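You operate a simulated robot arm through the tools that you are given. There is no shell and no other tool.

You are at the controls of a simulated two-armed robot. One attempt, no reset.

## Task
Quench the hot ring, pickle it clean and rinse it.
Fine: open the pickle tub's lid right back, carry the ring in the basket: water pot, pickle, water pot again; basket back, lid shut. Set down upright: copper basket.

Only the result counts: the job must be done as asked and must still hold three seconds after the hand-in. Knocking over, shifting, dropping, spilling or breaking anything else fails it. A push-on lid holds only when it is set on centred and level and pressed home; a screw cap is set on level and turned clockwise until tight.

## Robot
Two 7-joint arms with fingered hands on one trunk that stands fixed in place. Base frame: the origin is at the foot of the trunk, x ahead of it, y to its left, z up; the work surface is at about z = 840. Readings come in mm, rad, newtons and seconds.
The left shoulder is at [70, 157, 1364], the right one opposite. With the tool pointing down near the work surface each hand reaches from about 100 to 860 mm from the base axis, measured 20 degrees to its own side. Payload 5 kg a hand.
The tool frame of a hand sits at the grasp point between the pads (the TCP): z along the fingers, y along the line on which they close. The tips reach 31 mm beyond it. The gripper opens to 156 mm; its body begins 88 mm behind the TCP. The gripper is a hand of 4 fingers: y runs from the thumb to the fingers, the wrist lies at [0, 0, -249] in the tool frame.
Orientation is told as [roll, pitch, yaw] about the base's x, y, z axes, in that order, counted from this pose: with the fingers straight down and closing along the base's y, the tool's x points along the base's -x, its y along +y and its z along -z.

## Interface
- The arms move only by the tool move_arm. It takes "left_increments", "right_increments" or both (then of equal length, played together; a hand with none holds still); each is a list of rows, each a list of 6 numbers: the shift along the base's x, y, z in mm, then the turn, a rotation vector about the base's x, y, z in rad. In form: [[tx, ty, tz, wx, wy, wz], ...]. A call has 1 to 20 rows; each row is the pose to reach, as a shift and turn from the pose commanded when the call began. Rows are played at 5 a second. More than 50 mm and 0.15 rad between two rows, and nothing of the call is played. A pose out of reach is approached as far as the arm can. The call stops where the force on the tool passes 90 N (or 10 N more than at its start, if that is more) or the arm is blocked; 0.2 s more then pass. In this call time passes only in rows, and 0.2 s behind the last. It gives the time, the measured TCP pose, the force on the tool (base axes), the opening and the grip force at its end, in the units of the frame above (readings bear some noise), with the torque about the TCP (base axes, N m) and any sound that the robot's microphone picked up.
- Cameras (640 x 400 px; columns grow to the right, rows downward): "scene" is now at [115.1, -9.8, 1582.1]; the picture's right is [-0.25, -0.97, 0.00], its down [-0.75, 0.19, -0.63] and it looks along [0.61, -0.16, -0.78] (base axes); focal length 326 px, centre (320, 200). "left" rides on the left gripper at [-72, 2, -111] in its tool frame; the picture's right is [-0.02, -1.00, 0.00], its down [0.84, -0.02, -0.54] and it looks along [0.54, -0.01, 0.84] (tool axes); focal length 234 px, centre (320, 200). "right" rides on the right gripper at [72, 2, -111] in its tool frame; the picture's right is [-0.02, 1.00, 0.00], its down [-0.84, -0.02, -0.55] and it looks along [-0.55, -0.01, 0.84] (tool axes); focal length 234 px, centre (320, 200). There is no depth. A picture from a camera that has moved, and an enlarged one, comes with that camera's place and axes in the base frame and with its lens. The place of the scene camera against the robot may be out by one fixed shift of up to 18 mm in any direction.
- grab_frame(camera): a new picture of that camera. It takes no simulated time.
- raise_lower(by): slides the trunk up (or, below 0, down) by that many mm; the arms and the scene camera ride with it, the base frame stays. It gives what a move gives, with no picture.
- curl_fingers(finger1, finger2, finger3, thumb_bend, hand): sets how far each is bent, from 0 (flat) to 100 (curled in); at 30 the hand is open as for a grip, at 70 the pads meet at the TCP. One left out holds its place. A second passes; each finger stops where it meets its share of the squeeze, and holds until it gets a number again. It is the only way to open and close the hand. It gives what a move gives, with no picture; readings hold the bend of each and the force on the fingers (four entries, about 0 where the hand has none), thumb and palm.
- head_to(pan, tilt): turns the head with the scene camera to pan (to the left, within 1.501 rad either way) and tilt (down, from -0.506 to 1.204), counted from straight ahead of the robot. It gives what a move gives.
- enlarge(camera, box): a new picture of the part [left, top, right, bottom] of that camera's present view, enlarged. It takes no simulated time.
- hand_in(): hands the job in; it is judged then, once.

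Nothing tells you positions but the pictures and the camera data. Unless the task says otherwise, let go and move clear before handing in.

The tools are called after "Call:" as name(argument=value, ...) on one line, values as JSON. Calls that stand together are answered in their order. move_arm: Moves the arms, as the interface text tells. Its arguments: {"type":"object","properties":{"left_increments":{"type":"array","items":{"type":"array","items":{"type":"number"}}},"right_increments":{"type":"array","items":{"type":"array","items":{"type":"number"}}}},"required":[]} The other tools are called the same way: raise_lower (by) moves the trunk up or down; curl_fingers (finger1, finger2, finger3, thumb_bend, hand) moves the fingers one by one; head_to (pan, tilt) turns the head that bears the scene camera; grab_frame (camera) takes a picture; enlarge (camera, box) takes an enlarged picture of a part of a camera's view; hand_in () hands the job in.

At the start:

```text
clock: 0.0
left_eef_pos: [515.6, 137.1, 1261.1]
left_orientation: [0.0, -0.001, 0.001]
left_contact_force: [-0.3, -0.3, -0.7]
left_wrist_torque: [0.0, 0.0, 0.01]
left_grip_width: 155.8
left_finger_force: 0.0
left_shape: jaw
left_bend: [30.0, 30.0, 30.0, 30.0]
left_finger forces: [0.1, 0.0, 0.1, 0.0, 0.0, 0.1]
right_eef_pos: [472.2, -255.0, 1246.0]
right_orientation: [0.0, 0.0, -0.002]
right_contact_force: [0.3, 0.3, 0.6]
right_wrist_torque: [-0.02, -0.02, 0.0]
right_grip_width: 156.0
right_finger_force: 0.1
right_shape: jaw
right_bend: [30.0, 30.0, 30.0, 30.0]
right_finger forces: [0.1, 0.1, 0.1, 0.0, 0.0, 0.1]
trunk travel left (down, up): [-750.0, 190.0]
head pan, tilt (commanded): [-0.25, 0.888]
```

scene: 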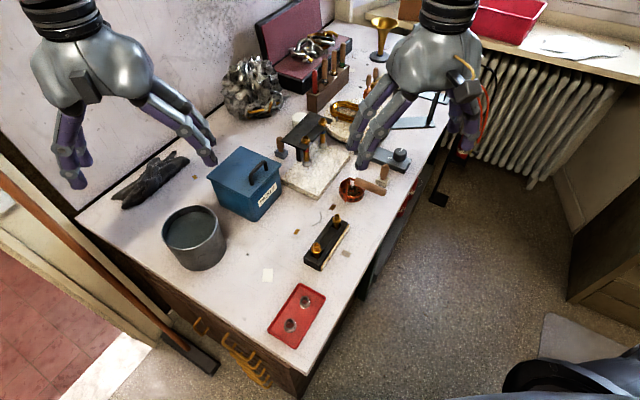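
right: 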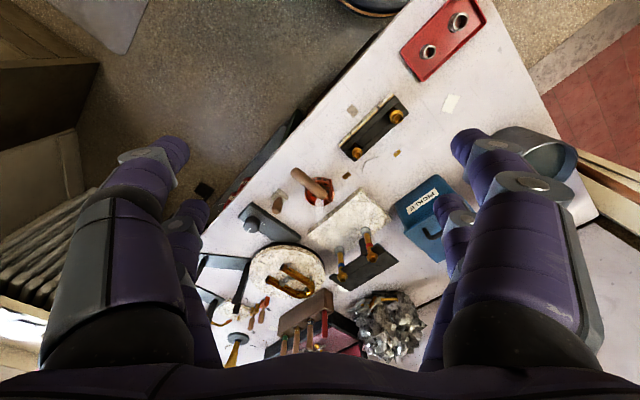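
left: 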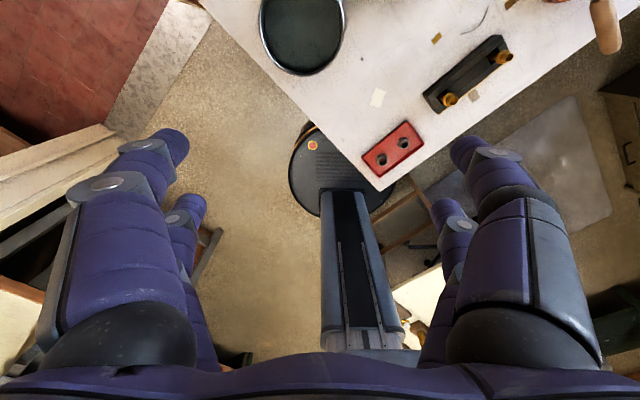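

I see a bench with a grey water pot, a blue pickle tub with a handled lid, and a small copper basket with a wooden handle near the right edge of the bench. I'll take enlarged pictures to place things before moving.

Call:
enlarge(camera="scene", box=[150, 130, 310, 280])

Call:
enlarge(camera="scene", box=[260, 80, 440, 220])

Call:
enlarge(camera="right", box=[180, 130, 480, 350])

```text
2.67 times, centred on (230, 205) of scene
camera zoom: at [115.1, -9.8, 1582.1], right [-0.25, -0.97, 0.0], down [-0.75, 0.19, -0.63], along [0.61, -0.16, -0.78], focal length 871 px, centre (560, 187)
```

zoom: 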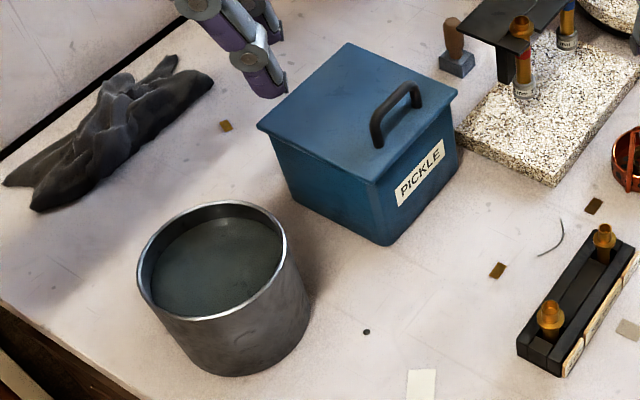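

```text
2.86 times, centred on (350, 150) of scene
camera zoom: at [115.1, -9.8, 1582.1], right [-0.25, -0.97, 0.0], down [-0.75, 0.19, -0.63], along [0.61, -0.16, -0.78], focal length 933 px, centre (234, 343)
```

zoom: 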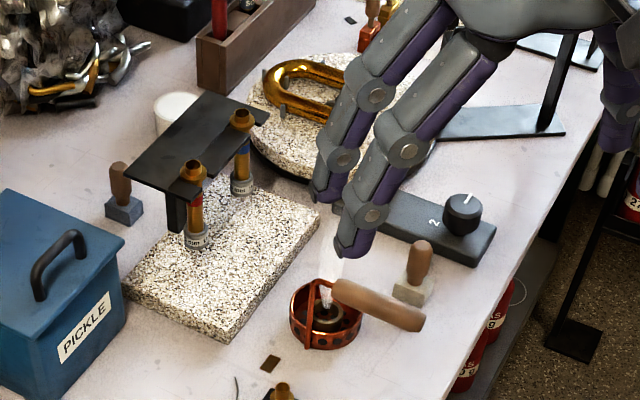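

```text
1.82 times, centred on (330, 240) of right
camera zoom: at [398.4, -253.1, 1356.3], right [0.03, 1.0, 0.0], down [0.84, -0.02, 0.55], along [0.55, -0.01, -0.84], focal length 426 px, centre (302, 127)
```

zoom: 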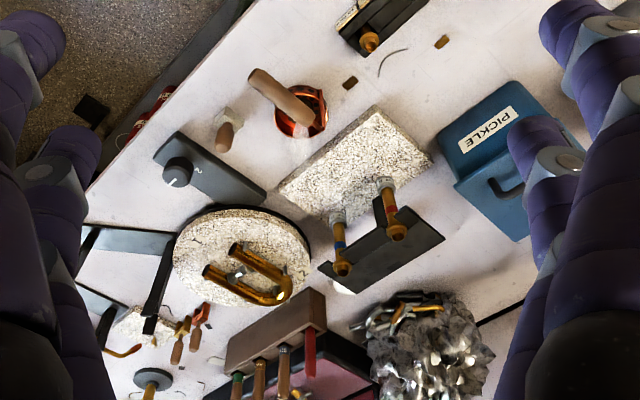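

The basket with the steaming ring seems to be at about (690, -255), the pot at about (615, 170) and the tub at about (735, 30). I'll bring the right hand lower to see the basket closely, and the left hand toward the tub for a look at the lid.

Call:
move_arm(right_increments=[[20, 0, -45, 0, 0, 0], [40, 0, -90, 0, 0, 0], [60, 0, -135, 0, 0, 0], [70, 0, -175, 0, 0, 0]])

Call:
grab_frame(camera="right")

Call:
grab_frame(camera="scene")

```text
clock: 1.0
left_eef_pos: [517.1, 137.7, 1261.3]
left_orientation: [0.0, 0.002, -0.001]
left_contact_force: [0.3, 0.0, -0.1]
left_wrist_torque: [-0.01, 0.04, -0.04]
left_grip_width: 156.1
left_finger_force: 0.2
left_shape: jaw
left_bend: [30.0, 30.0, 30.0, 30.0]
left_finger forces: [0.1, 0.0, 0.0, 0.1, 0.1, 0.0]
right_eef_pos: [544.8, -255.8, 1069.6]
right_orientation: [0.0, -0.001, -0.003]
right_contact_force: [-0.1, 0.1, 0.6]
right_wrist_torque: [-0.01, 0.03, 0.01]
right_grip_width: 156.0
right_finger_force: 0.1
right_shape: jaw
right_bend: [30.0, 30.0, 30.0, 30.0]
right_finger forces: [0.0, 0.0, 0.0, 0.0, 0.0, 0.0]
trunk travel left (down, up): [-750.0, 190.0]
head pan, tilt (commanded): [-0.25, 0.888]
```

```text
taken
camera right: at [470.7, -253.7, 1179.8], right [0.03, 1.0, 0.0], down [0.84, -0.02, 0.55], along [0.54, -0.01, -0.84], focal length 234 px, centre (320, 200)
```

right: 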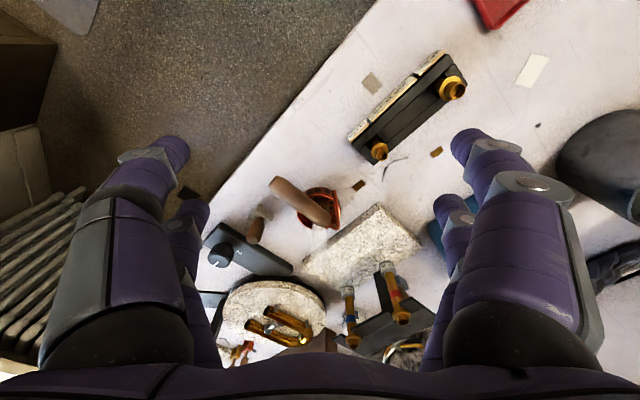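

```text
taken
camera scene: at [116.9, -9.3, 1581.9], right [-0.25, -0.97, 0.0], down [-0.75, 0.19, -0.63], along [0.61, -0.16, -0.78], focal length 326 px, centre (320, 200)
```

scene: 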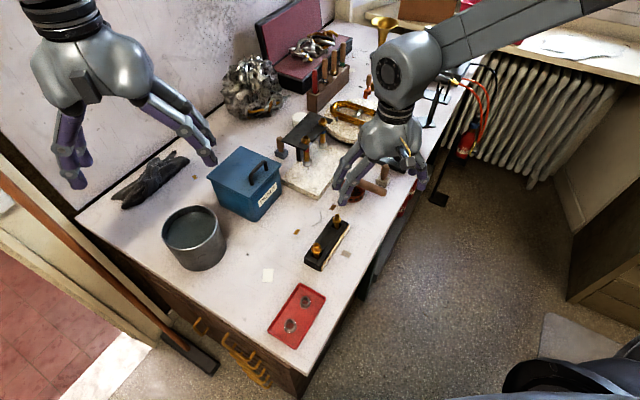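

The basket is at about (686, -250). I'll enlarge that view to read how the wooden handle stands.

Call:
enlarge(camera="right", box=[240, 160, 380, 250])

Call:
enlarge(camera="right", box=[180, 130, 480, 350])

```text
4.44 times, centred on (310, 205) of right
camera zoom: at [470.7, -253.7, 1179.8], right [0.03, 1.0, 0.0], down [0.84, -0.02, 0.55], along [0.54, -0.01, -0.84], focal length 1041 px, centre (364, 178)
```

zoom: 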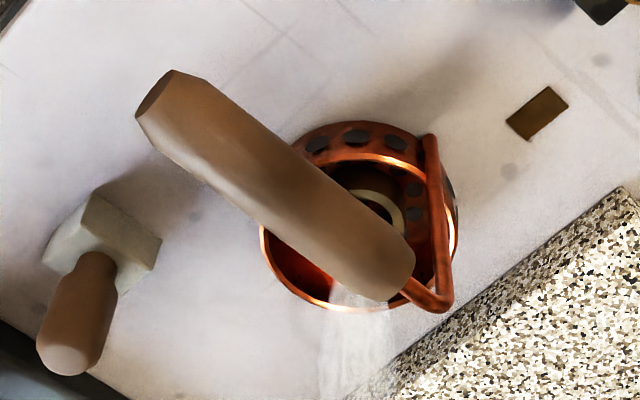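

```text
1.82 times, centred on (330, 240) of right
camera zoom: at [470.7, -253.7, 1179.8], right [0.03, 1.0, 0.0], down [0.84, -0.02, 0.55], along [0.54, -0.01, -0.84], focal length 426 px, centre (302, 127)
```

zoom: 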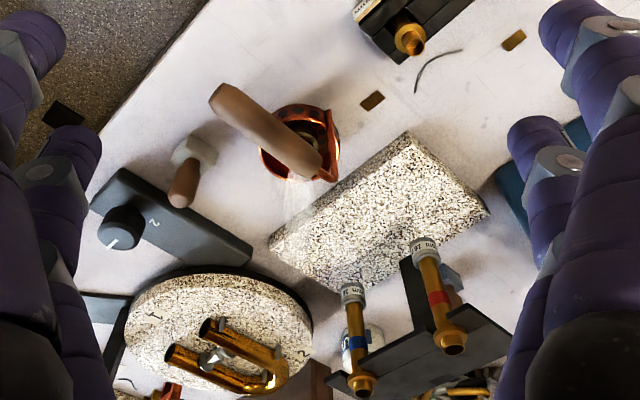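

The basket looks to have an upright stem at about (667, -233) and a level wooden handle at z of about 940 running toward (596, -309). I'll check the shape of the hands and the basket from the scene camera.

Call:
enlarge(camera="scene", box=[310, 100, 450, 230])

Call:
enlarge(camera="scene", box=[20, 0, 230, 200])

```text
3.08 times, centred on (380, 165) of scene
camera zoom: at [116.9, -9.3, 1581.9], right [-0.25, -0.97, 0.0], down [-0.75, 0.19, -0.63], along [0.61, -0.16, -0.78], focal length 1005 px, centre (135, 308)
```

zoom: 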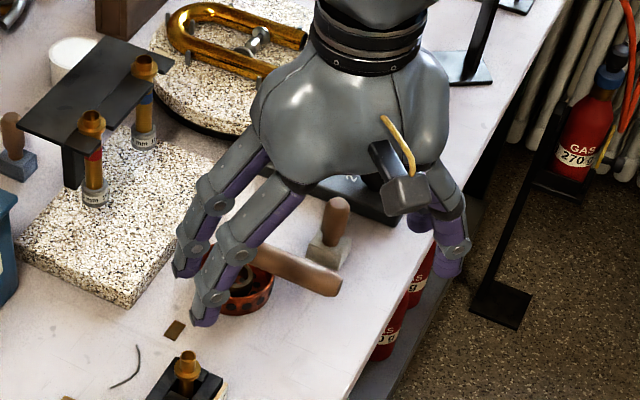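

```text
2.00 times, centred on (125, 100) of scene
camera zoom: at [116.9, -9.3, 1581.9], right [-0.25, -0.97, 0.0], down [-0.75, 0.19, -0.63], along [0.61, -0.16, -0.78], focal length 653 px, centre (710, 400)
```

zoom: 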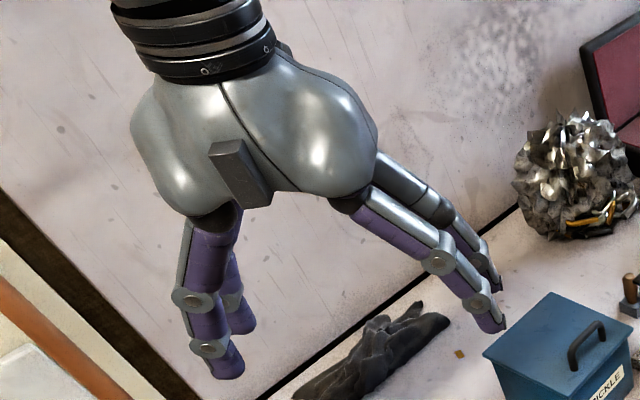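

Each hand looks to have two pads on either side. I'll bring the left hand above the tub's lid handle, turned 45° to match the tub, and look at the lid.

Call:
move_arm(left_increments=[[30, -20, -23, 0, 0, -0.112], [61, -40, -46, 0, 0, -0.224], [91, -60, -69, 0, 0, -0.336], [122, -80, -91, 0, 0, -0.449], [152, -100, -114, 0, 0, -0.561], [183, -120, -137, 0, 0, -0.673], [213, -140, -160, 0, 0, -0.785]])

Call:
grab_frame(camera="left")

Call:
grab_frame(camera="scene")

```text
clock: 2.6
left_eef_pos: [731.2, -3.4, 1101.5]
left_orientation: [-0.001, 0.001, -0.788]
left_contact_force: [0.3, -0.4, 0.1]
left_wrist_torque: [0.04, -0.03, 0.03]
left_grip_width: 156.1
left_finger_force: 0.1
left_shape: jaw
left_bend: [30.0, 30.0, 30.0, 30.0]
left_finger forces: [0.0, 0.1, 0.0, 0.1, 0.0, 0.0]
right_eef_pos: [542.1, -257.2, 1070.1]
right_orientation: [0.003, -0.001, -0.002]
right_contact_force: [0.8, 0.0, -0.7]
right_wrist_torque: [0.05, 0.07, 0.03]
right_grip_width: 155.9
right_finger_force: 0.1
right_shape: jaw
right_bend: [30.0, 30.0, 30.0, 30.0]
right_finger forces: [0.0, 0.0, 0.0, 0.0, 0.0, 0.0]
trunk travel left (down, up): [-750.0, 190.0]
head pan, tilt (commanded): [-0.25, 0.888]
```

```text
taken
camera left: at [785.0, -54.1, 1211.5], right [-0.69, -0.72, 0.0], down [-0.61, 0.58, 0.55], along [-0.39, 0.38, -0.84], focal length 234 px, centre (320, 200)
```

left: 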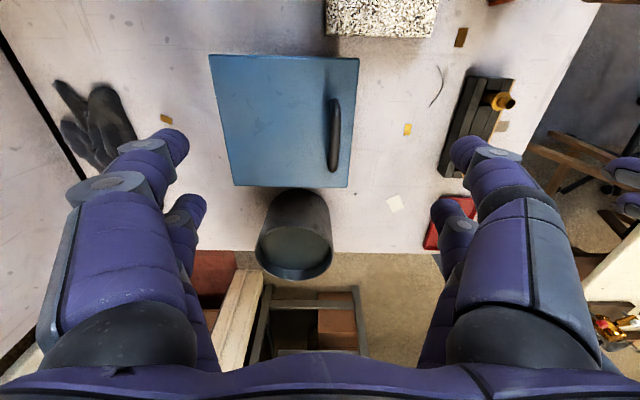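

```text
taken
camera scene: at [116.8, -12.5, 1581.9], right [-0.25, -0.97, 0.0], down [-0.75, 0.19, -0.63], along [0.61, -0.15, -0.78], focal length 326 px, centre (320, 200)
```

scene: 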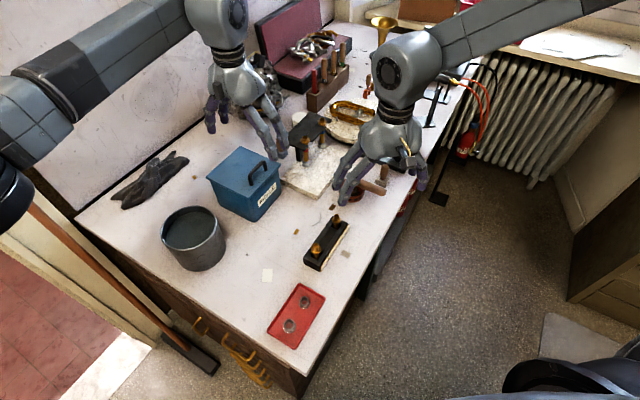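

The left camera puts the lid top at z of about 947, centred at about (755, 27), with the handle near the label side. I'll enlarge the handle, and then test which finger is which on the left hand.

Call:
enlarge(camera="left", box=[200, 40, 370, 200])

Call:
enlarge(camera="scene", box=[195, 130, 300, 230])

Call:
curl_fingers(hand="left", finger2=70, thumb_bend=60)

Call:
grab_frame(camera="left")

Call:
enlarge(camera="scene", box=[170, 0, 320, 180])

```text
2.50 times, centred on (285, 120) of left
camera zoom: at [785.0, -54.1, 1211.5], right [-0.69, -0.72, 0.0], down [-0.61, 0.58, 0.55], along [-0.39, 0.38, -0.84], focal length 585 px, centre (408, 400)
```

zoom: 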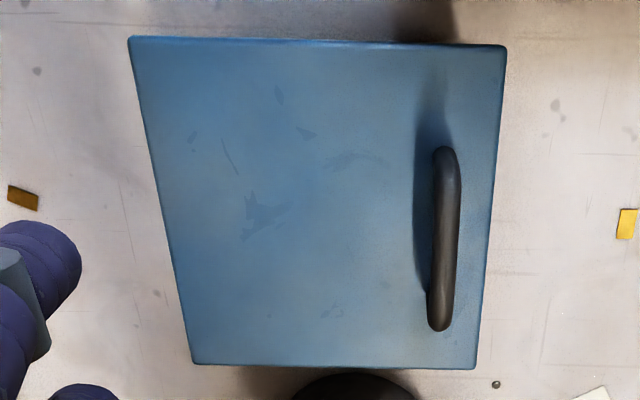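

```text
4.00 times, centred on (248, 180) of scene
camera zoom: at [116.8, -12.5, 1581.9], right [-0.25, -0.97, 0.0], down [-0.75, 0.19, -0.63], along [0.61, -0.15, -0.78], focal length 1306 px, centre (610, 280)
```

zoom: 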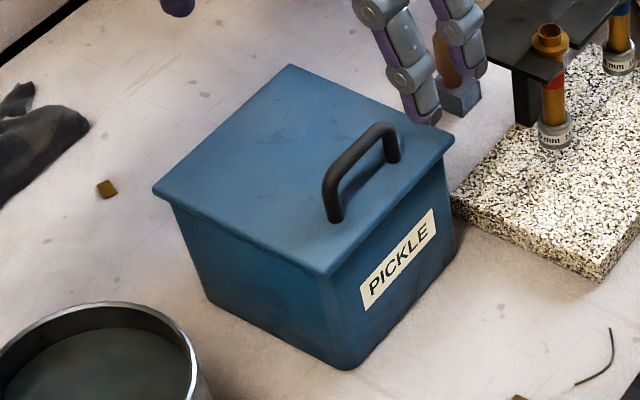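

```text
clock: 3.6
left_eef_pos: [730.8, -0.7, 1102.0]
left_orientation: [0.002, 0.001, -0.785]
left_contact_force: [-0.6, 0.5, -0.3]
left_wrist_torque: [0.01, 0.02, 0.02]
left_grip_width: 101.2
left_finger_force: 0.1
left_shape: fingers
left_bend: [30.0, 70.0, 30.0, 60.0]
left_finger forces: [0.0, 0.0, 0.0, 0.0, 0.0, 0.0]
right_eef_pos: [540.3, -255.6, 1070.9]
right_orientation: [0.0, 0.0, 0.0]
right_contact_force: [-0.1, -0.2, -0.6]
right_wrist_torque: [0.01, 0.03, -0.02]
right_grip_width: 156.0
right_finger_force: 0.0
right_shape: jaw
right_bend: [30.0, 30.0, 30.0, 30.0]
right_finger forces: [0.0, 0.1, 0.0, 0.0, 0.0, 0.0]
trunk travel left (down, up): [-750.0, 190.0]
head pan, tilt (commanded): [-0.25, 0.888]
```

```text
taken
camera left: at [783.5, -51.5, 1212.9], right [-0.69, -0.72, 0.0], down [-0.61, 0.58, 0.54], along [-0.39, 0.38, -0.84], focal length 234 px, centre (320, 200)
```

left: 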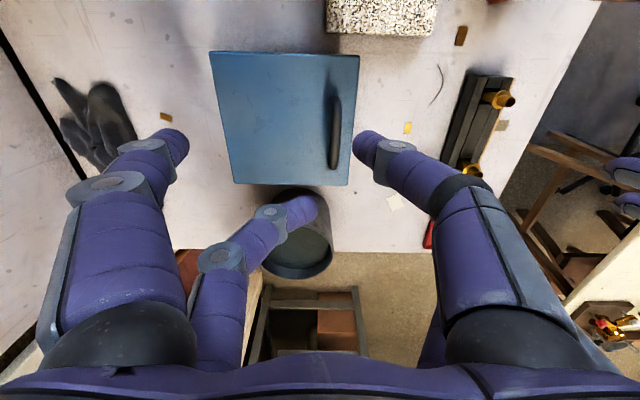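

```text
2.22 times, centred on (245, 90) of scene
camera zoom: at [114.9, -9.6, 1582.1], right [-0.25, -0.97, 0.0], down [-0.75, 0.19, -0.63], along [0.61, -0.16, -0.78], focal length 726 px, centre (487, 444)
```

zoom: 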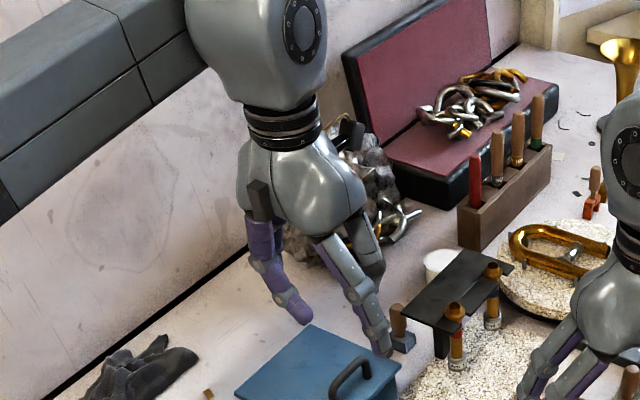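

The thumb and finger 2 moved, and a further digit may be hidden behind the thumb. I'll test finger 3 on its own to learn the layout.

Call:
curl_fingers(hand="left", finger1=30, finger2=30, finger3=70, thumb_bend=30)

Call:
grab_frame(camera="left")

Call:
enlarge(camera="scene", box=[170, 0, 320, 180])

```text
clock: 4.6
left_eef_pos: [730.2, -2.7, 1102.4]
left_orientation: [0.0, 0.0, -0.784]
left_contact_force: [0.4, -0.5, -0.3]
left_wrist_torque: [0.0, 0.01, 0.02]
left_grip_width: 159.9
left_finger_force: 0.0
left_shape: fingers
left_bend: [30.0, 30.0, 70.0, 30.0]
left_finger forces: [0.0, 0.0, 0.0, 0.1, 0.1, 0.0]
right_eef_pos: [541.7, -255.4, 1070.3]
right_orientation: [0.001, -0.001, -0.002]
right_contact_force: [0.1, 0.5, 0.2]
right_wrist_torque: [-0.03, 0.0, -0.01]
right_grip_width: 155.7
right_finger_force: 0.1
right_shape: jaw
right_bend: [30.0, 30.0, 30.0, 30.0]
right_finger forces: [0.1, 0.0, 0.0, 0.0, 0.1, 0.0]
trunk travel left (down, up): [-750.0, 190.0]
head pan, tilt (commanded): [-0.25, 0.888]
```

```text
taken
camera left: at [783.5, -51.7, 1212.9], right [-0.69, -0.72, 0.0], down [-0.61, 0.58, 0.54], along [-0.39, 0.38, -0.84], focal length 234 px, centre (320, 200)
```

left: 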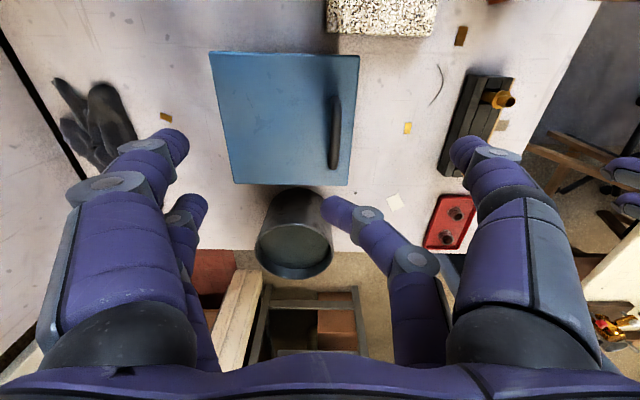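

```text
2.22 times, centred on (245, 90) of scene
camera zoom: at [115.0, -9.8, 1582.1], right [-0.25, -0.97, 0.0], down [-0.75, 0.19, -0.63], along [0.61, -0.16, -0.78], focal length 726 px, centre (487, 444)
```

zoom: 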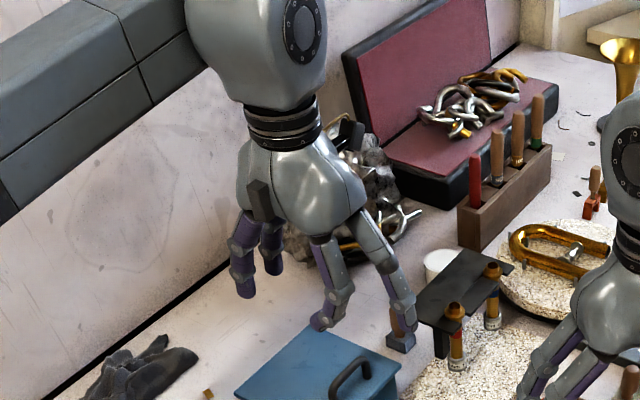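

Layout learned: finger 1 and the thumb form one opposing pair, finger 2 and finger 3 the other. I'll pinch the lid's bail (centre about (719, -9, 979)) with the finger 1/thumb pair only, so I reset the fingers and move down above it.

Call:
curl_fingers(hand="left", finger1=40, finger2=20, finger3=20, thumb_bend=40)

Call:
move_arm(left_increments=[[-12, 3, -36, 0, 0, 0], [-25, 7, -72, 0, 0, 0]])

Call:
grab_frame(camera="left")

Call:
enlarge(camera="scene", box=[170, 60, 320, 240])

```text
clock: 5.6
left_eef_pos: [730.3, -2.7, 1101.8]
left_orientation: [0.0, 0.0, -0.782]
left_contact_force: [0.0, 0.2, 0.2]
left_wrist_torque: [-0.01, -0.01, -0.01]
left_grip_width: 121.7
left_finger_force: 0.1
left_shape: fingers
left_bend: [40.0, 20.0, 20.0, 40.0]
left_finger forces: [0.1, 0.0, 0.1, 0.1, 0.1, 0.0]
right_eef_pos: [540.7, -254.2, 1069.8]
right_orientation: [0.002, 0.0, -0.003]
right_contact_force: [0.1, 0.6, -0.2]
right_wrist_torque: [0.01, 0.0, -0.01]
right_grip_width: 155.9
right_finger_force: 0.1
right_shape: jaw
right_bend: [30.0, 30.0, 30.0, 30.0]
right_finger forces: [0.0, 0.0, 0.0, 0.0, 0.0, 0.0]
trunk travel left (down, up): [-750.0, 190.0]
head pan, tilt (commanded): [-0.25, 0.888]
```

```text
clock: 6.2
left_eef_pos: [706.0, 3.8, 1031.0]
left_orientation: [0.0, -0.001, -0.786]
left_contact_force: [0.8, 0.5, -1.2]
left_wrist_torque: [-0.02, 0.02, 0.0]
left_grip_width: 121.6
left_finger_force: 0.0
left_shape: fingers
left_bend: [40.0, 20.0, 20.0, 40.0]
left_finger forces: [0.1, 0.0, 0.1, 0.0, 0.0, 0.0]
right_eef_pos: [541.0, -256.4, 1069.7]
right_orientation: [-0.001, 0.001, -0.002]
right_contact_force: [-0.9, 0.7, -0.5]
right_wrist_torque: [-0.05, -0.02, 0.0]
right_grip_width: 156.0
right_finger_force: 0.1
right_shape: jaw
right_bend: [30.0, 30.0, 30.0, 30.0]
right_finger forces: [0.0, 0.1, 0.0, 0.1, 0.1, 0.0]
trunk travel left (down, up): [-750.0, 190.0]
head pan, tilt (commanded): [-0.25, 0.888]
```

```text
taken
camera left: at [759.1, -45.7, 1141.4], right [-0.69, -0.72, 0.0], down [-0.61, 0.58, 0.54], along [-0.39, 0.37, -0.84], focal length 234 px, centre (320, 200)
```

left: 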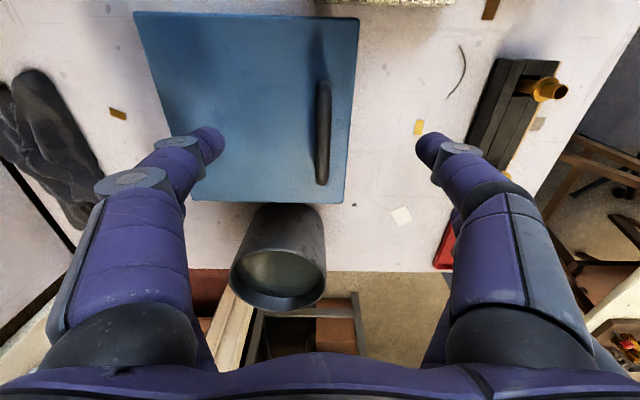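

```text
2.22 times, centred on (245, 150) of scene
camera zoom: at [115.6, -9.0, 1582.1], right [-0.25, -0.97, 0.0], down [-0.75, 0.19, -0.63], along [0.61, -0.16, -0.78], focal length 726 px, centre (487, 311)
```

zoom: 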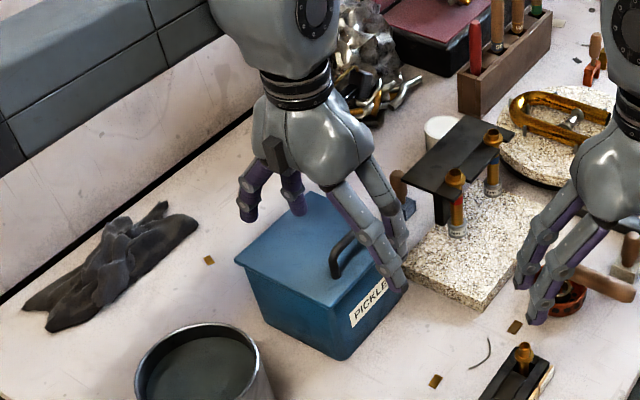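

The bail is centred between finger 1 and the thumb in the left view. I'll go down so the bar lies between those two pads and pinch it.

Call:
move_arm(left_increments=[[-2, 2, -20, 0, 0, 0], [-3, 3, -40, 0, 0, 0]])

Call:
grab_frame(camera="left")

Call:
enlarge(camera="scene", box=[190, 100, 310, 230])

```text
clock: 6.8
left_eef_pos: [699.9, 3.0, 995.0]
left_orientation: [0.003, -0.008, -0.786]
left_contact_force: [2.6, -4.6, 14.2]
left_wrist_torque: [0.42, -1.18, -0.45]
left_grip_width: 126.5
left_finger_force: 7.7
left_shape: fingers
left_bend: [37.0, 20.0, 20.0, 40.0]
left_finger forces: [14.0, 0.0, 0.0, 0.0, 0.0, 0.0]
right_eef_pos: [537.5, -254.9, 1071.2]
right_orientation: [0.001, -0.004, -0.002]
right_contact_force: [-0.8, 1.2, 0.0]
right_wrist_torque: [0.01, -0.03, -0.03]
right_grip_width: 155.8
right_finger_force: 0.0
right_shape: jaw
right_bend: [30.0, 30.0, 30.0, 30.0]
right_finger forces: [0.0, 0.1, 0.0, 0.1, 0.0, 0.0]
trunk travel left (down, up): [-750.0, 190.0]
head pan, tilt (commanded): [-0.25, 0.888]
```

```text
taken
camera left: at [753.0, -45.6, 1105.1], right [-0.69, -0.72, 0.0], down [-0.61, 0.58, 0.54], along [-0.39, 0.37, -0.84], focal length 234 px, centre (320, 200)
```

left: 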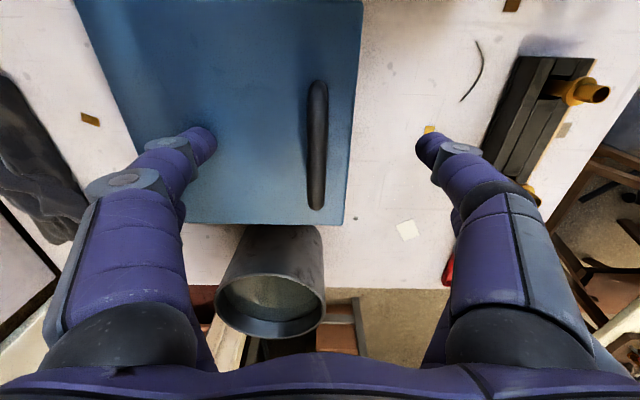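

```text
3.08 times, centred on (250, 165) of scene
camera zoom: at [110.7, -10.2, 1582.9], right [-0.25, -0.97, 0.0], down [-0.75, 0.19, -0.63], along [0.61, -0.16, -0.77], focal length 1005 px, centre (535, 308)
```

zoom: 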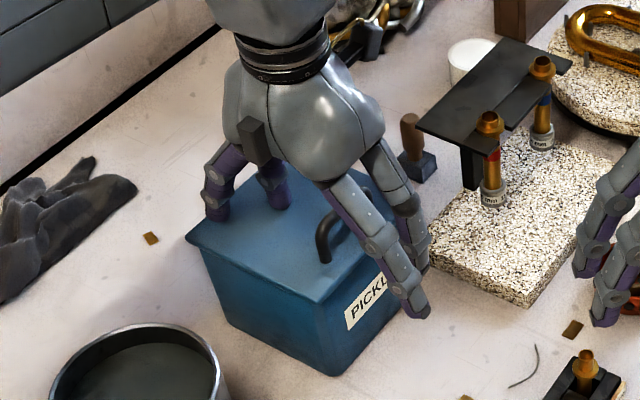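

Finger 1's tip touched the lid lightly, since the open fingers reach lower than when closed. I'll back up 18 mm, close part way, then go down again.

Call:
move_arm(left_increments=[[0, 0, 18, 0, 0, 0]])

Call:
curl_fingers(hand="left", finger1=58, thumb_bend=58)

Call:
grab_frame(camera="left")

Call:
enlarge(camera="scene", box=[190, 100, 310, 230])

```text
clock: 7.2
left_eef_pos: [703.8, 8.2, 1005.0]
left_orientation: [-0.002, 0.003, -0.784]
left_contact_force: [0.3, 0.7, 0.3]
left_wrist_torque: [-0.04, 0.04, 0.0]
left_grip_width: 121.6
left_finger_force: 0.1
left_shape: fingers
left_bend: [40.0, 20.0, 20.0, 40.0]
left_finger forces: [0.1, 0.1, 0.1, 0.0, 0.0, 0.0]
right_eef_pos: [541.2, -254.6, 1069.3]
right_orientation: [0.001, 0.0, -0.002]
right_contact_force: [0.0, 1.0, 0.5]
right_wrist_torque: [-0.01, 0.02, 0.0]
right_grip_width: 155.5
right_finger_force: 0.1
right_shape: jaw
right_bend: [30.0, 30.0, 30.0, 30.0]
right_finger forces: [0.0, 0.1, 0.0, 0.0, 0.0, 0.0]
trunk travel left (down, up): [-750.0, 190.0]
head pan, tilt (commanded): [-0.25, 0.888]
```

```text
clock: 8.2
left_eef_pos: [702.9, 5.6, 1005.0]
left_orientation: [-0.001, 0.0, -0.785]
left_contact_force: [0.1, -0.6, 0.4]
left_wrist_torque: [0.02, 0.0, 0.01]
left_grip_width: 53.8
left_finger_force: 0.0
left_shape: fingers
left_bend: [57.0, 20.0, 20.0, 57.0]
left_finger forces: [0.0, 0.0, 0.0, 0.1, 0.1, 0.0]
right_eef_pos: [542.0, -256.1, 1069.4]
right_orientation: [0.0, 0.0, -0.002]
right_contact_force: [-0.5, -0.2, 0.5]
right_wrist_torque: [0.03, 0.03, 0.0]
right_grip_width: 155.8
right_finger_force: 0.0
right_shape: jaw
right_bend: [30.0, 30.0, 30.0, 30.0]
right_finger forces: [0.1, 0.0, 0.1, 0.1, 0.0, 0.0]
trunk travel left (down, up): [-750.0, 190.0]
head pan, tilt (commanded): [-0.25, 0.888]
```

```text
taken
camera left: at [756.2, -43.1, 1116.8], right [-0.69, -0.72, 0.0], down [-0.61, 0.58, 0.55], along [-0.4, 0.38, -0.84], focal length 234 px, centre (320, 200)
```

left: 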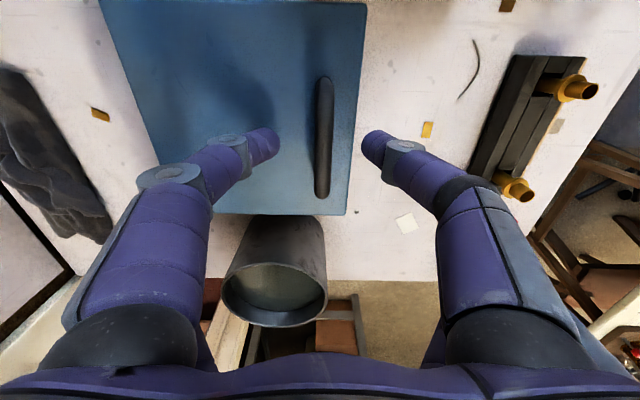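

```text
3.08 times, centred on (250, 165) of scene
camera zoom: at [115.4, -10.1, 1582.0], right [-0.25, -0.97, 0.0], down [-0.75, 0.19, -0.63], along [0.61, -0.16, -0.78], focal length 1005 px, centre (535, 308)
```

zoom: 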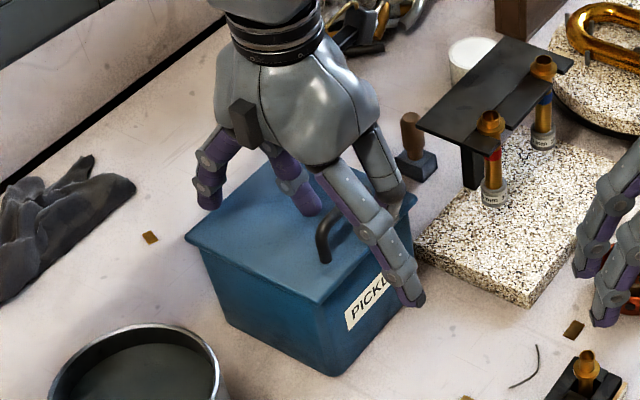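

Clearance looks right, with the bar midway between the two pads. I'll tuck finger 2 so it clears the lid, lower 12 mm and pinch the bar.

Call:
curl_fingers(hand="left", finger2=52, finger3=20)

Call:
move_arm(left_increments=[[0, 0, -6, 0, 0, 0], [0, 0, -12, 0, 0, 0]])

Call:
curl_fingers(hand="left", finger1=71, thumb_bend=71)

Call:
grab_frame(camera="left")

Call:
enlarge(camera="scene", box=[190, 100, 310, 230])

```text
clock: 9.2
left_eef_pos: [702.9, 6.3, 1007.7]
left_orientation: [0.0, 0.0, -0.782]
left_contact_force: [-0.2, 0.7, 1.2]
left_wrist_torque: [-0.02, 0.01, 0.02]
left_grip_width: 54.0
left_finger_force: 0.1
left_shape: fingers
left_bend: [57.0, 52.0, 20.0, 57.0]
left_finger forces: [0.0, 0.0, 0.0, 0.0, 0.0, 0.0]
right_eef_pos: [540.6, -255.5, 1070.1]
right_orientation: [0.0, 0.001, -0.002]
right_contact_force: [-0.3, 0.8, 0.5]
right_wrist_torque: [0.02, -0.02, 0.03]
right_grip_width: 155.9
right_finger_force: 0.0
right_shape: jaw
right_bend: [30.0, 30.0, 30.0, 30.0]
right_finger forces: [0.0, 0.0, 0.0, 0.0, 0.0, 0.0]
trunk travel left (down, up): [-750.0, 190.0]
head pan, tilt (commanded): [-0.25, 0.888]
```

```text
clock: 9.8
left_eef_pos: [699.7, 6.6, 999.5]
left_orientation: [0.003, -0.003, -0.785]
left_contact_force: [1.2, -1.1, 12.5]
left_wrist_torque: [0.63, -0.31, -0.08]
left_grip_width: 54.2
left_finger_force: 6.5
left_shape: fingers
left_bend: [57.0, 51.0, 20.0, 57.0]
left_finger forces: [0.4, 12.5, 0.1, 0.0, 0.0, 0.0]
right_eef_pos: [539.6, -256.1, 1071.2]
right_orientation: [-0.001, 0.0, -0.001]
right_contact_force: [0.1, -0.2, -0.7]
right_wrist_torque: [0.0, 0.0, 0.01]
right_grip_width: 155.9
right_finger_force: 0.0
right_shape: jaw
right_bend: [30.0, 30.0, 30.0, 30.0]
right_finger forces: [0.0, 0.0, 0.1, 0.0, 0.0, 0.0]
trunk travel left (down, up): [-750.0, 190.0]
head pan, tilt (commanded): [-0.25, 0.888]
```

```text
clock: 10.8
left_eef_pos: [700.6, 5.1, 998.5]
left_orientation: [0.002, -0.004, -0.787]
left_contact_force: [4.5, -2.7, 25.2]
left_wrist_torque: [1.12, -0.64, -0.29]
left_grip_width: 2.0
left_finger_force: 11.9
left_shape: fingers
left_bend: [71.0, 49.0, 20.0, 71.0]
left_finger forces: [0.0, 24.4, 0.0, 0.0, 0.0, 0.0]
right_eef_pos: [539.5, -256.4, 1071.5]
right_orientation: [0.001, -0.003, -0.001]
right_contact_force: [-0.1, 0.3, 0.1]
right_wrist_torque: [0.02, -0.03, 0.02]
right_grip_width: 155.9
right_finger_force: 0.1
right_shape: jaw
right_bend: [30.0, 30.0, 30.0, 30.0]
right_finger forces: [0.0, 0.0, 0.0, 0.1, 0.0, 0.1]
trunk travel left (down, up): [-750.0, 190.0]
head pan, tilt (commanded): [-0.25, 0.888]
```

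```text
taken
camera left: at [753.5, -44.5, 1108.6], right [-0.69, -0.72, 0.0], down [-0.61, 0.58, 0.54], along [-0.39, 0.38, -0.84], focal length 234 px, centre (320, 200)
```

left: 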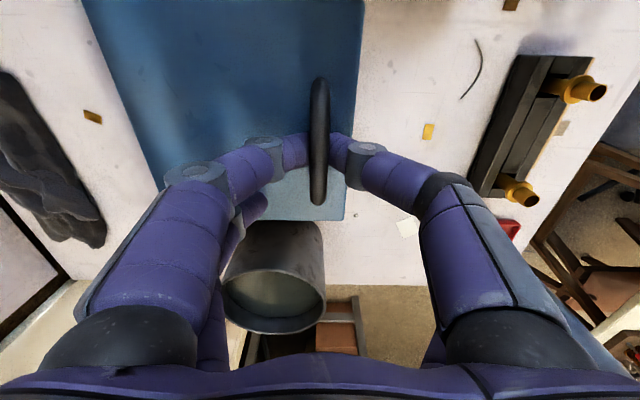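

```text
3.08 times, centred on (250, 165) of scene
camera zoom: at [112.3, -10.8, 1582.4], right [-0.25, -0.97, 0.0], down [-0.75, 0.19, -0.63], along [0.61, -0.16, -0.78], focal length 1005 px, centre (535, 308)
```

zoom: 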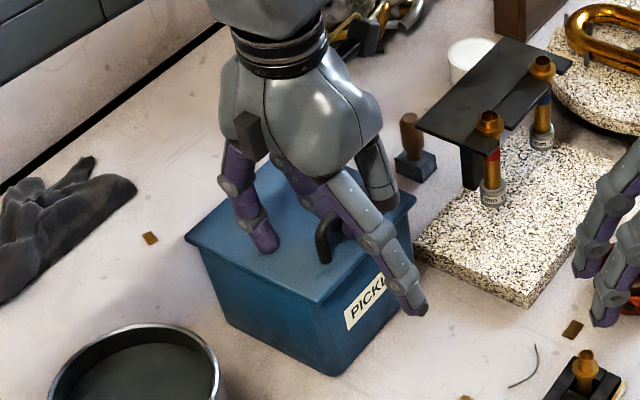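

Finger 1 and the thumb closed under the bar, making a loop through the bail, which will let the lid swing freely as I lift. I'll raise it slowly along the hinge arc and check.

Call:
move_arm(left_increments=[[0, 0, 4, 0, 0, 0], [0, 0, 9, 0, 0, 0], [3, 3, 16, 0, 0, 0], [5, 5, 24, 0, 0, 0], [8, 8, 31, 0, 0, 0], [11, 11, 38, 0, 0, 0]])

Call:
grab_frame(camera="left")

Call:
enlarge(camera="scene", box=[190, 100, 310, 230])

```text
clock: 12.2
left_eef_pos: [712.1, 18.3, 1035.0]
left_orientation: [0.0, 0.0, -0.785]
left_contact_force: [0.2, -0.6, -0.2]
left_wrist_torque: [0.0, 0.01, -0.02]
left_grip_width: 2.5
left_finger_force: 0.8
left_shape: fingers
left_bend: [71.0, 52.0, 20.0, 71.0]
left_finger forces: [0.1, 0.0, 0.1, 0.1, 1.3, 0.0]
right_eef_pos: [540.3, -255.1, 1071.2]
right_orientation: [-0.001, -0.002, -0.002]
right_contact_force: [0.1, 0.2, -0.3]
right_wrist_torque: [0.01, -0.04, -0.04]
right_grip_width: 156.0
right_finger_force: 0.0
right_shape: jaw
right_bend: [30.0, 30.0, 30.0, 30.0]
right_finger forces: [0.0, 0.0, 0.1, 0.1, 0.1, 0.0]
trunk travel left (down, up): [-750.0, 190.0]
head pan, tilt (commanded): [-0.25, 0.888]
```

```text
taken
camera left: at [765.9, -31.3, 1145.1], right [-0.69, -0.72, 0.0], down [-0.61, 0.58, 0.54], along [-0.39, 0.38, -0.84], focal length 234 px, centre (320, 200)
```

left: 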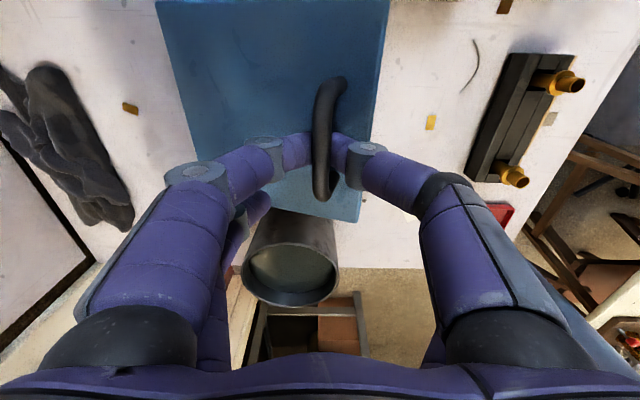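

```text
3.08 times, centred on (250, 165) of scene
camera zoom: at [114.6, -10.0, 1582.1], right [-0.25, -0.97, 0.0], down [-0.75, 0.19, -0.63], along [0.61, -0.16, -0.78], focal length 1005 px, centre (535, 308)
```

zoom: 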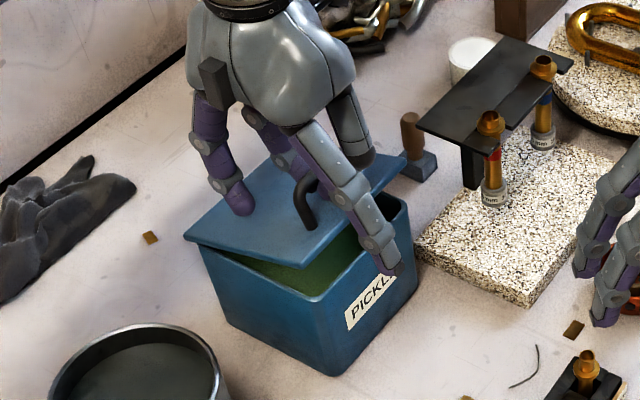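

The lid is lifting on the hook with only about 1 N. I'll carry on along the arc to about 60°.

Call:
move_arm(left_increments=[[4, 4, 7, 0, 0, 0], [8, 8, 13, 0, 0, 0], [12, 12, 19, 0, 0, 0], [16, 16, 24, 0, 0, 0], [21, 21, 29, 0, 0, 0], [26, 26, 34, 0, 0, 0], [31, 31, 38, 0, 0, 0], [37, 37, 42, 0, 0, 0], [43, 43, 45, 0, 0, 0], [48, 48, 48, 0, 0, 0], [54, 54, 50, 0, 0, 0], [59, 59, 52, 0, 0, 0]])

Call:
grab_frame(camera="left")

Call:
enlarge(camera="scene", box=[190, 80, 330, 230])

```text
clock: 14.8
left_eef_pos: [771.7, 76.8, 1086.3]
left_orientation: [0.001, -0.001, -0.785]
left_contact_force: [0.2, 0.4, -0.8]
left_wrist_torque: [0.0, 0.01, -0.01]
left_grip_width: 2.6
left_finger_force: 0.0
left_shape: fingers
left_bend: [71.0, 52.0, 20.0, 71.0]
left_finger forces: [0.0, 0.0, 0.0, 0.1, 0.0, 0.1]
right_eef_pos: [541.8, -255.4, 1069.3]
right_orientation: [0.001, 0.0, -0.001]
right_contact_force: [-0.2, 0.5, -0.4]
right_wrist_torque: [-0.03, 0.01, 0.0]
right_grip_width: 156.1
right_finger_force: 0.0
right_shape: jaw
right_bend: [30.0, 30.0, 30.0, 30.0]
right_finger forces: [0.0, 0.1, 0.0, 0.1, 0.0, 0.1]
trunk travel left (down, up): [-750.0, 190.0]
head pan, tilt (commanded): [-0.25, 0.888]
```

```text
taken
camera left: at [825.8, 27.7, 1196.0], right [-0.69, -0.72, 0.0], down [-0.61, 0.58, 0.54], along [-0.4, 0.38, -0.84], focal length 234 px, centre (320, 200)
```

left: 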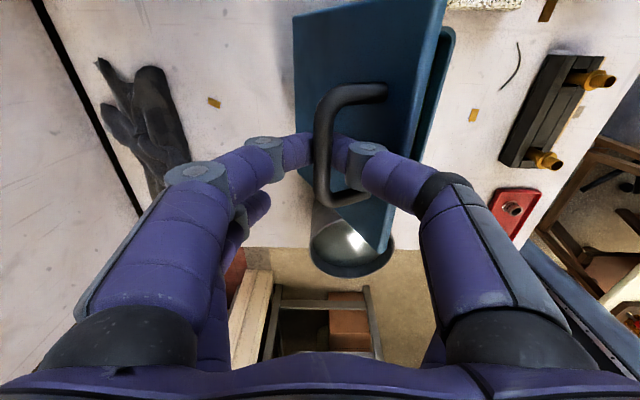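

```text
2.67 times, centred on (260, 155) of scene
camera zoom: at [115.2, -9.8, 1582.0], right [-0.25, -0.97, 0.0], down [-0.75, 0.19, -0.63], along [0.61, -0.16, -0.78], focal length 871 px, centre (480, 320)
```

zoom: 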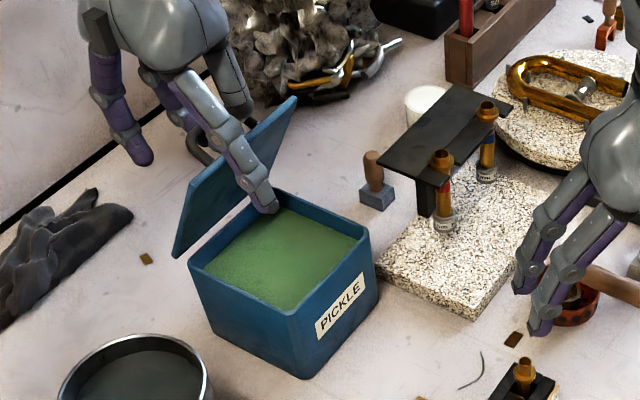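

The lid is at about 55–60°, moving freely, and the pickle shows green inside. I'll continue the arc to about 90°.

Call:
move_arm(left_increments=[[6, 6, 1, 0, 0, 0], [12, 12, 2, 0, 0, 0], [18, 18, 2, 0, 0, 0], [24, 24, 1, 0, 0, 0], [30, 30, -1, 0, 0, 0], [36, 36, -3, 0, 0, 0], [41, 41, -5, 0, 0, 0], [47, 47, -7, 0, 0, 0]])

Call:
grab_frame(camera="left")

Call:
enlarge(camera="scene", box=[190, 80, 330, 230])

```text
clock: 16.6
left_eef_pos: [815.1, 122.5, 1086.9]
left_orientation: [0.003, -0.007, -0.784]
left_contact_force: [-3.0, -4.4, 37.4]
left_wrist_torque: [-2.11, 1.01, -0.06]
left_grip_width: 11.3
left_finger_force: 30.5
left_shape: fingers
left_bend: [71.0, 52.0, 20.0, 68.0]
left_finger forces: [0.0, 0.0, 0.1, 0.0, 61.0, 0.0]
right_eef_pos: [537.0, -256.9, 1072.5]
right_orientation: [0.003, -0.005, -0.002]
right_contact_force: [-0.3, -0.2, -0.6]
right_wrist_torque: [0.01, 0.03, -0.01]
right_grip_width: 155.7
right_finger_force: 0.3
right_shape: jaw
right_bend: [30.0, 30.0, 30.0, 30.0]
right_finger forces: [0.1, 0.0, 0.0, 0.0, 0.0, 0.0]
trunk travel left (down, up): [-750.0, 190.0]
head pan, tilt (commanded): [-0.25, 0.888]
```

```text
taken
camera left: at [867.9, 71.8, 1197.3], right [-0.69, -0.72, 0.0], down [-0.61, 0.58, 0.54], along [-0.39, 0.37, -0.84], focal length 234 px, centre (320, 200)
```

left: 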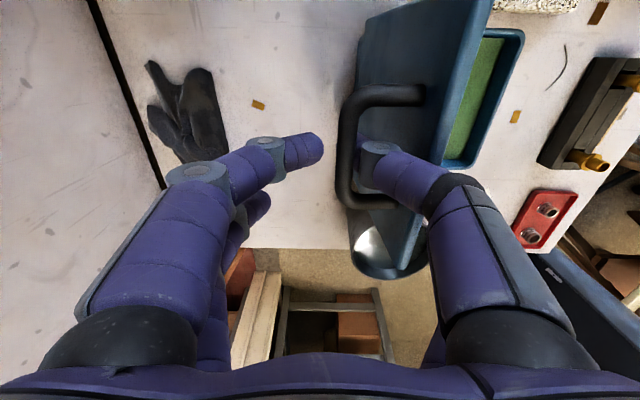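

```text
2.67 times, centred on (260, 155) of scene
camera zoom: at [108.6, -11.7, 1583.0], right [-0.25, -0.97, 0.0], down [-0.75, 0.19, -0.63], along [0.61, -0.16, -0.77], focal length 871 px, centre (480, 320)
```

zoom: 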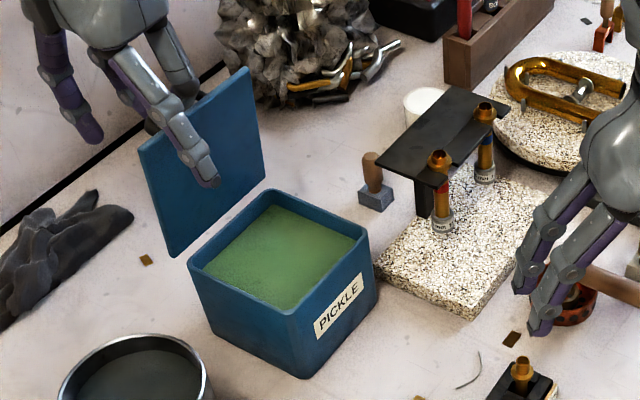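

The lid is at about 75° and its free edge has jammed against the thumb, which limits the relative angle. I'll back off a little to free it, then use extended finger 3, which is already on the inner side, to take over pushing.

Call:
move_arm(left_increments=[[-7, -7, 3, 0, 0, 0], [-14, -14, 6, 0, 0, 0], [-21, -21, 8, 0, 0, 0], [-28, -28, 9, 0, 0, 0]])

Call:
grab_frame(camera="left")

Call:
enlarge(camera="scene", box=[190, 80, 330, 230])

```text
clock: 17.6
left_eef_pos: [790.4, 97.2, 1087.3]
left_orientation: [0.001, 0.003, -0.784]
left_contact_force: [0.5, 0.7, -1.2]
left_wrist_torque: [0.04, 0.01, 0.02]
left_grip_width: 2.3
left_finger_force: 0.0
left_shape: fingers
left_bend: [71.0, 52.0, 20.0, 70.0]
left_finger forces: [0.0, 0.1, 0.0, 0.0, 0.1, 0.0]
right_eef_pos: [541.6, -255.6, 1070.6]
right_orientation: [0.0, -0.002, -0.002]
right_contact_force: [0.8, 0.0, 0.4]
right_wrist_torque: [0.02, -0.03, 0.03]
right_grip_width: 155.7
right_finger_force: 0.0
right_shape: jaw
right_bend: [30.0, 30.0, 30.0, 30.0]
right_finger forces: [0.1, 0.0, 0.0, 0.0, 0.0, 0.0]
trunk travel left (down, up): [-750.0, 190.0]
head pan, tilt (commanded): [-0.25, 0.888]
```

```text
taken
camera left: at [844.2, 48.4, 1198.2], right [-0.69, -0.73, 0.0], down [-0.61, 0.58, 0.55], along [-0.4, 0.38, -0.84], focal length 234 px, centre (320, 200)
```

left: 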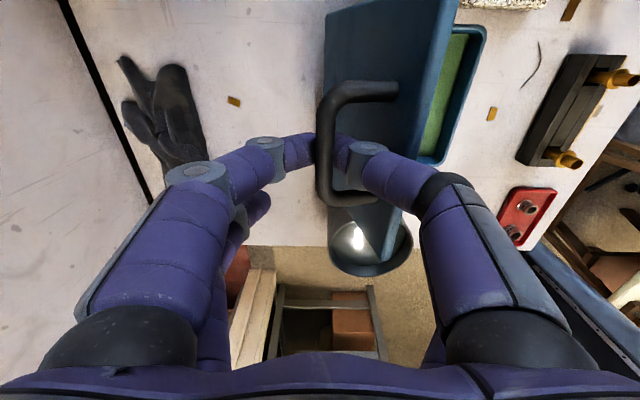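

```text
2.67 times, centred on (260, 155) of scene
camera zoom: at [114.5, -9.7, 1582.0], right [-0.25, -0.97, 0.0], down [-0.75, 0.19, -0.63], along [0.61, -0.16, -0.78], focal length 871 px, centre (480, 320)
```

zoom: 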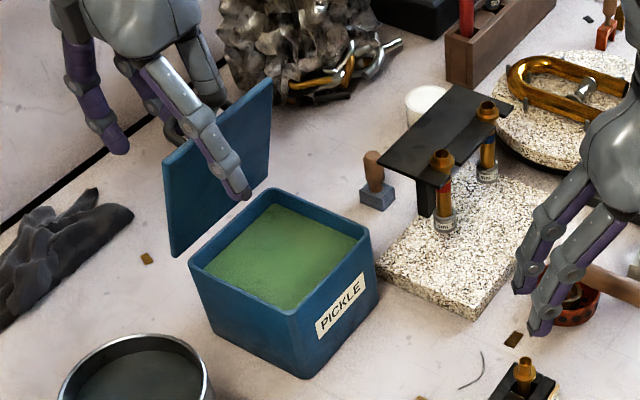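

Now the loop is free again with the lid at about 67°. I'll curl finger 3 in against the lid's inner face to take its weight.

Call:
curl_fingers(hand="left", finger3=44)

Call:
enlarge(camera="scene", box=[190, 80, 330, 230])

Call:
grab_frame(camera="left")

```text
clock: 18.6
left_eef_pos: [791.6, 97.3, 1088.4]
left_orientation: [-0.001, 0.001, -0.783]
left_contact_force: [-0.5, 0.8, -0.8]
left_wrist_torque: [0.01, 0.02, 0.01]
left_grip_width: 2.4
left_finger_force: 0.5
left_shape: fingers
left_bend: [71.0, 52.0, 44.0, 70.0]
left_finger forces: [0.0, 0.0, 0.1, 0.0, 0.2, 0.0]
right_eef_pos: [540.8, -254.9, 1071.1]
right_orientation: [-0.001, 0.0, -0.003]
right_contact_force: [0.2, -1.4, -0.3]
right_wrist_torque: [0.01, 0.02, 0.01]
right_grip_width: 156.1
right_finger_force: 0.1
right_shape: jaw
right_bend: [30.0, 30.0, 30.0, 30.0]
right_finger forces: [0.0, 0.0, 0.0, 0.0, 0.0, 0.0]
trunk travel left (down, up): [-750.0, 190.0]
head pan, tilt (commanded): [-0.25, 0.888]
```

```text
2.67 times, centred on (260, 155) of scene
camera zoom: at [115.1, -9.8, 1582.0], right [-0.25, -0.97, 0.0], down [-0.75, 0.19, -0.63], along [0.61, -0.16, -0.78], focal length 871 px, centre (480, 320)
```

zoom: 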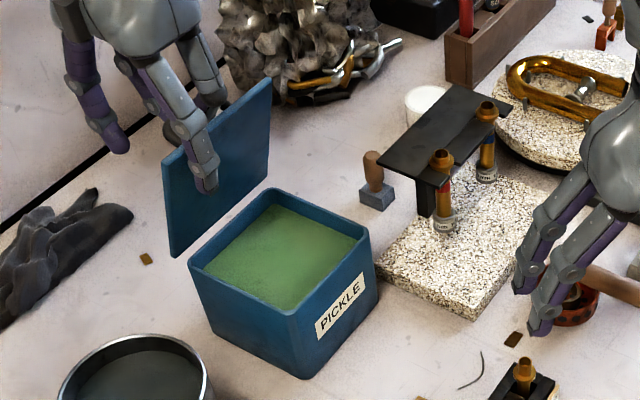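

```text
taken
camera left: at [844.7, 47.6, 1198.7], right [-0.69, -0.72, 0.0], down [-0.61, 0.58, 0.54], along [-0.39, 0.38, -0.84], focal length 234 px, centre (320, 200)
```

left: 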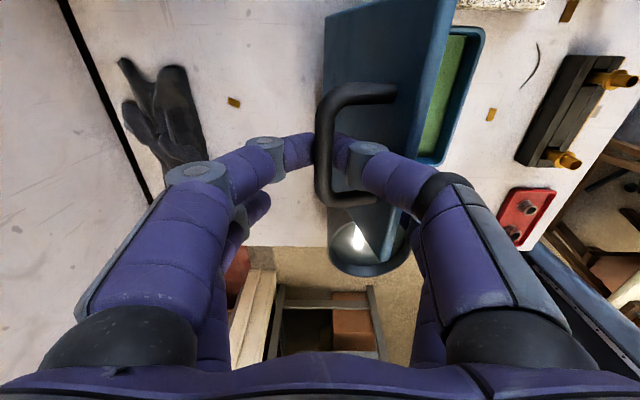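

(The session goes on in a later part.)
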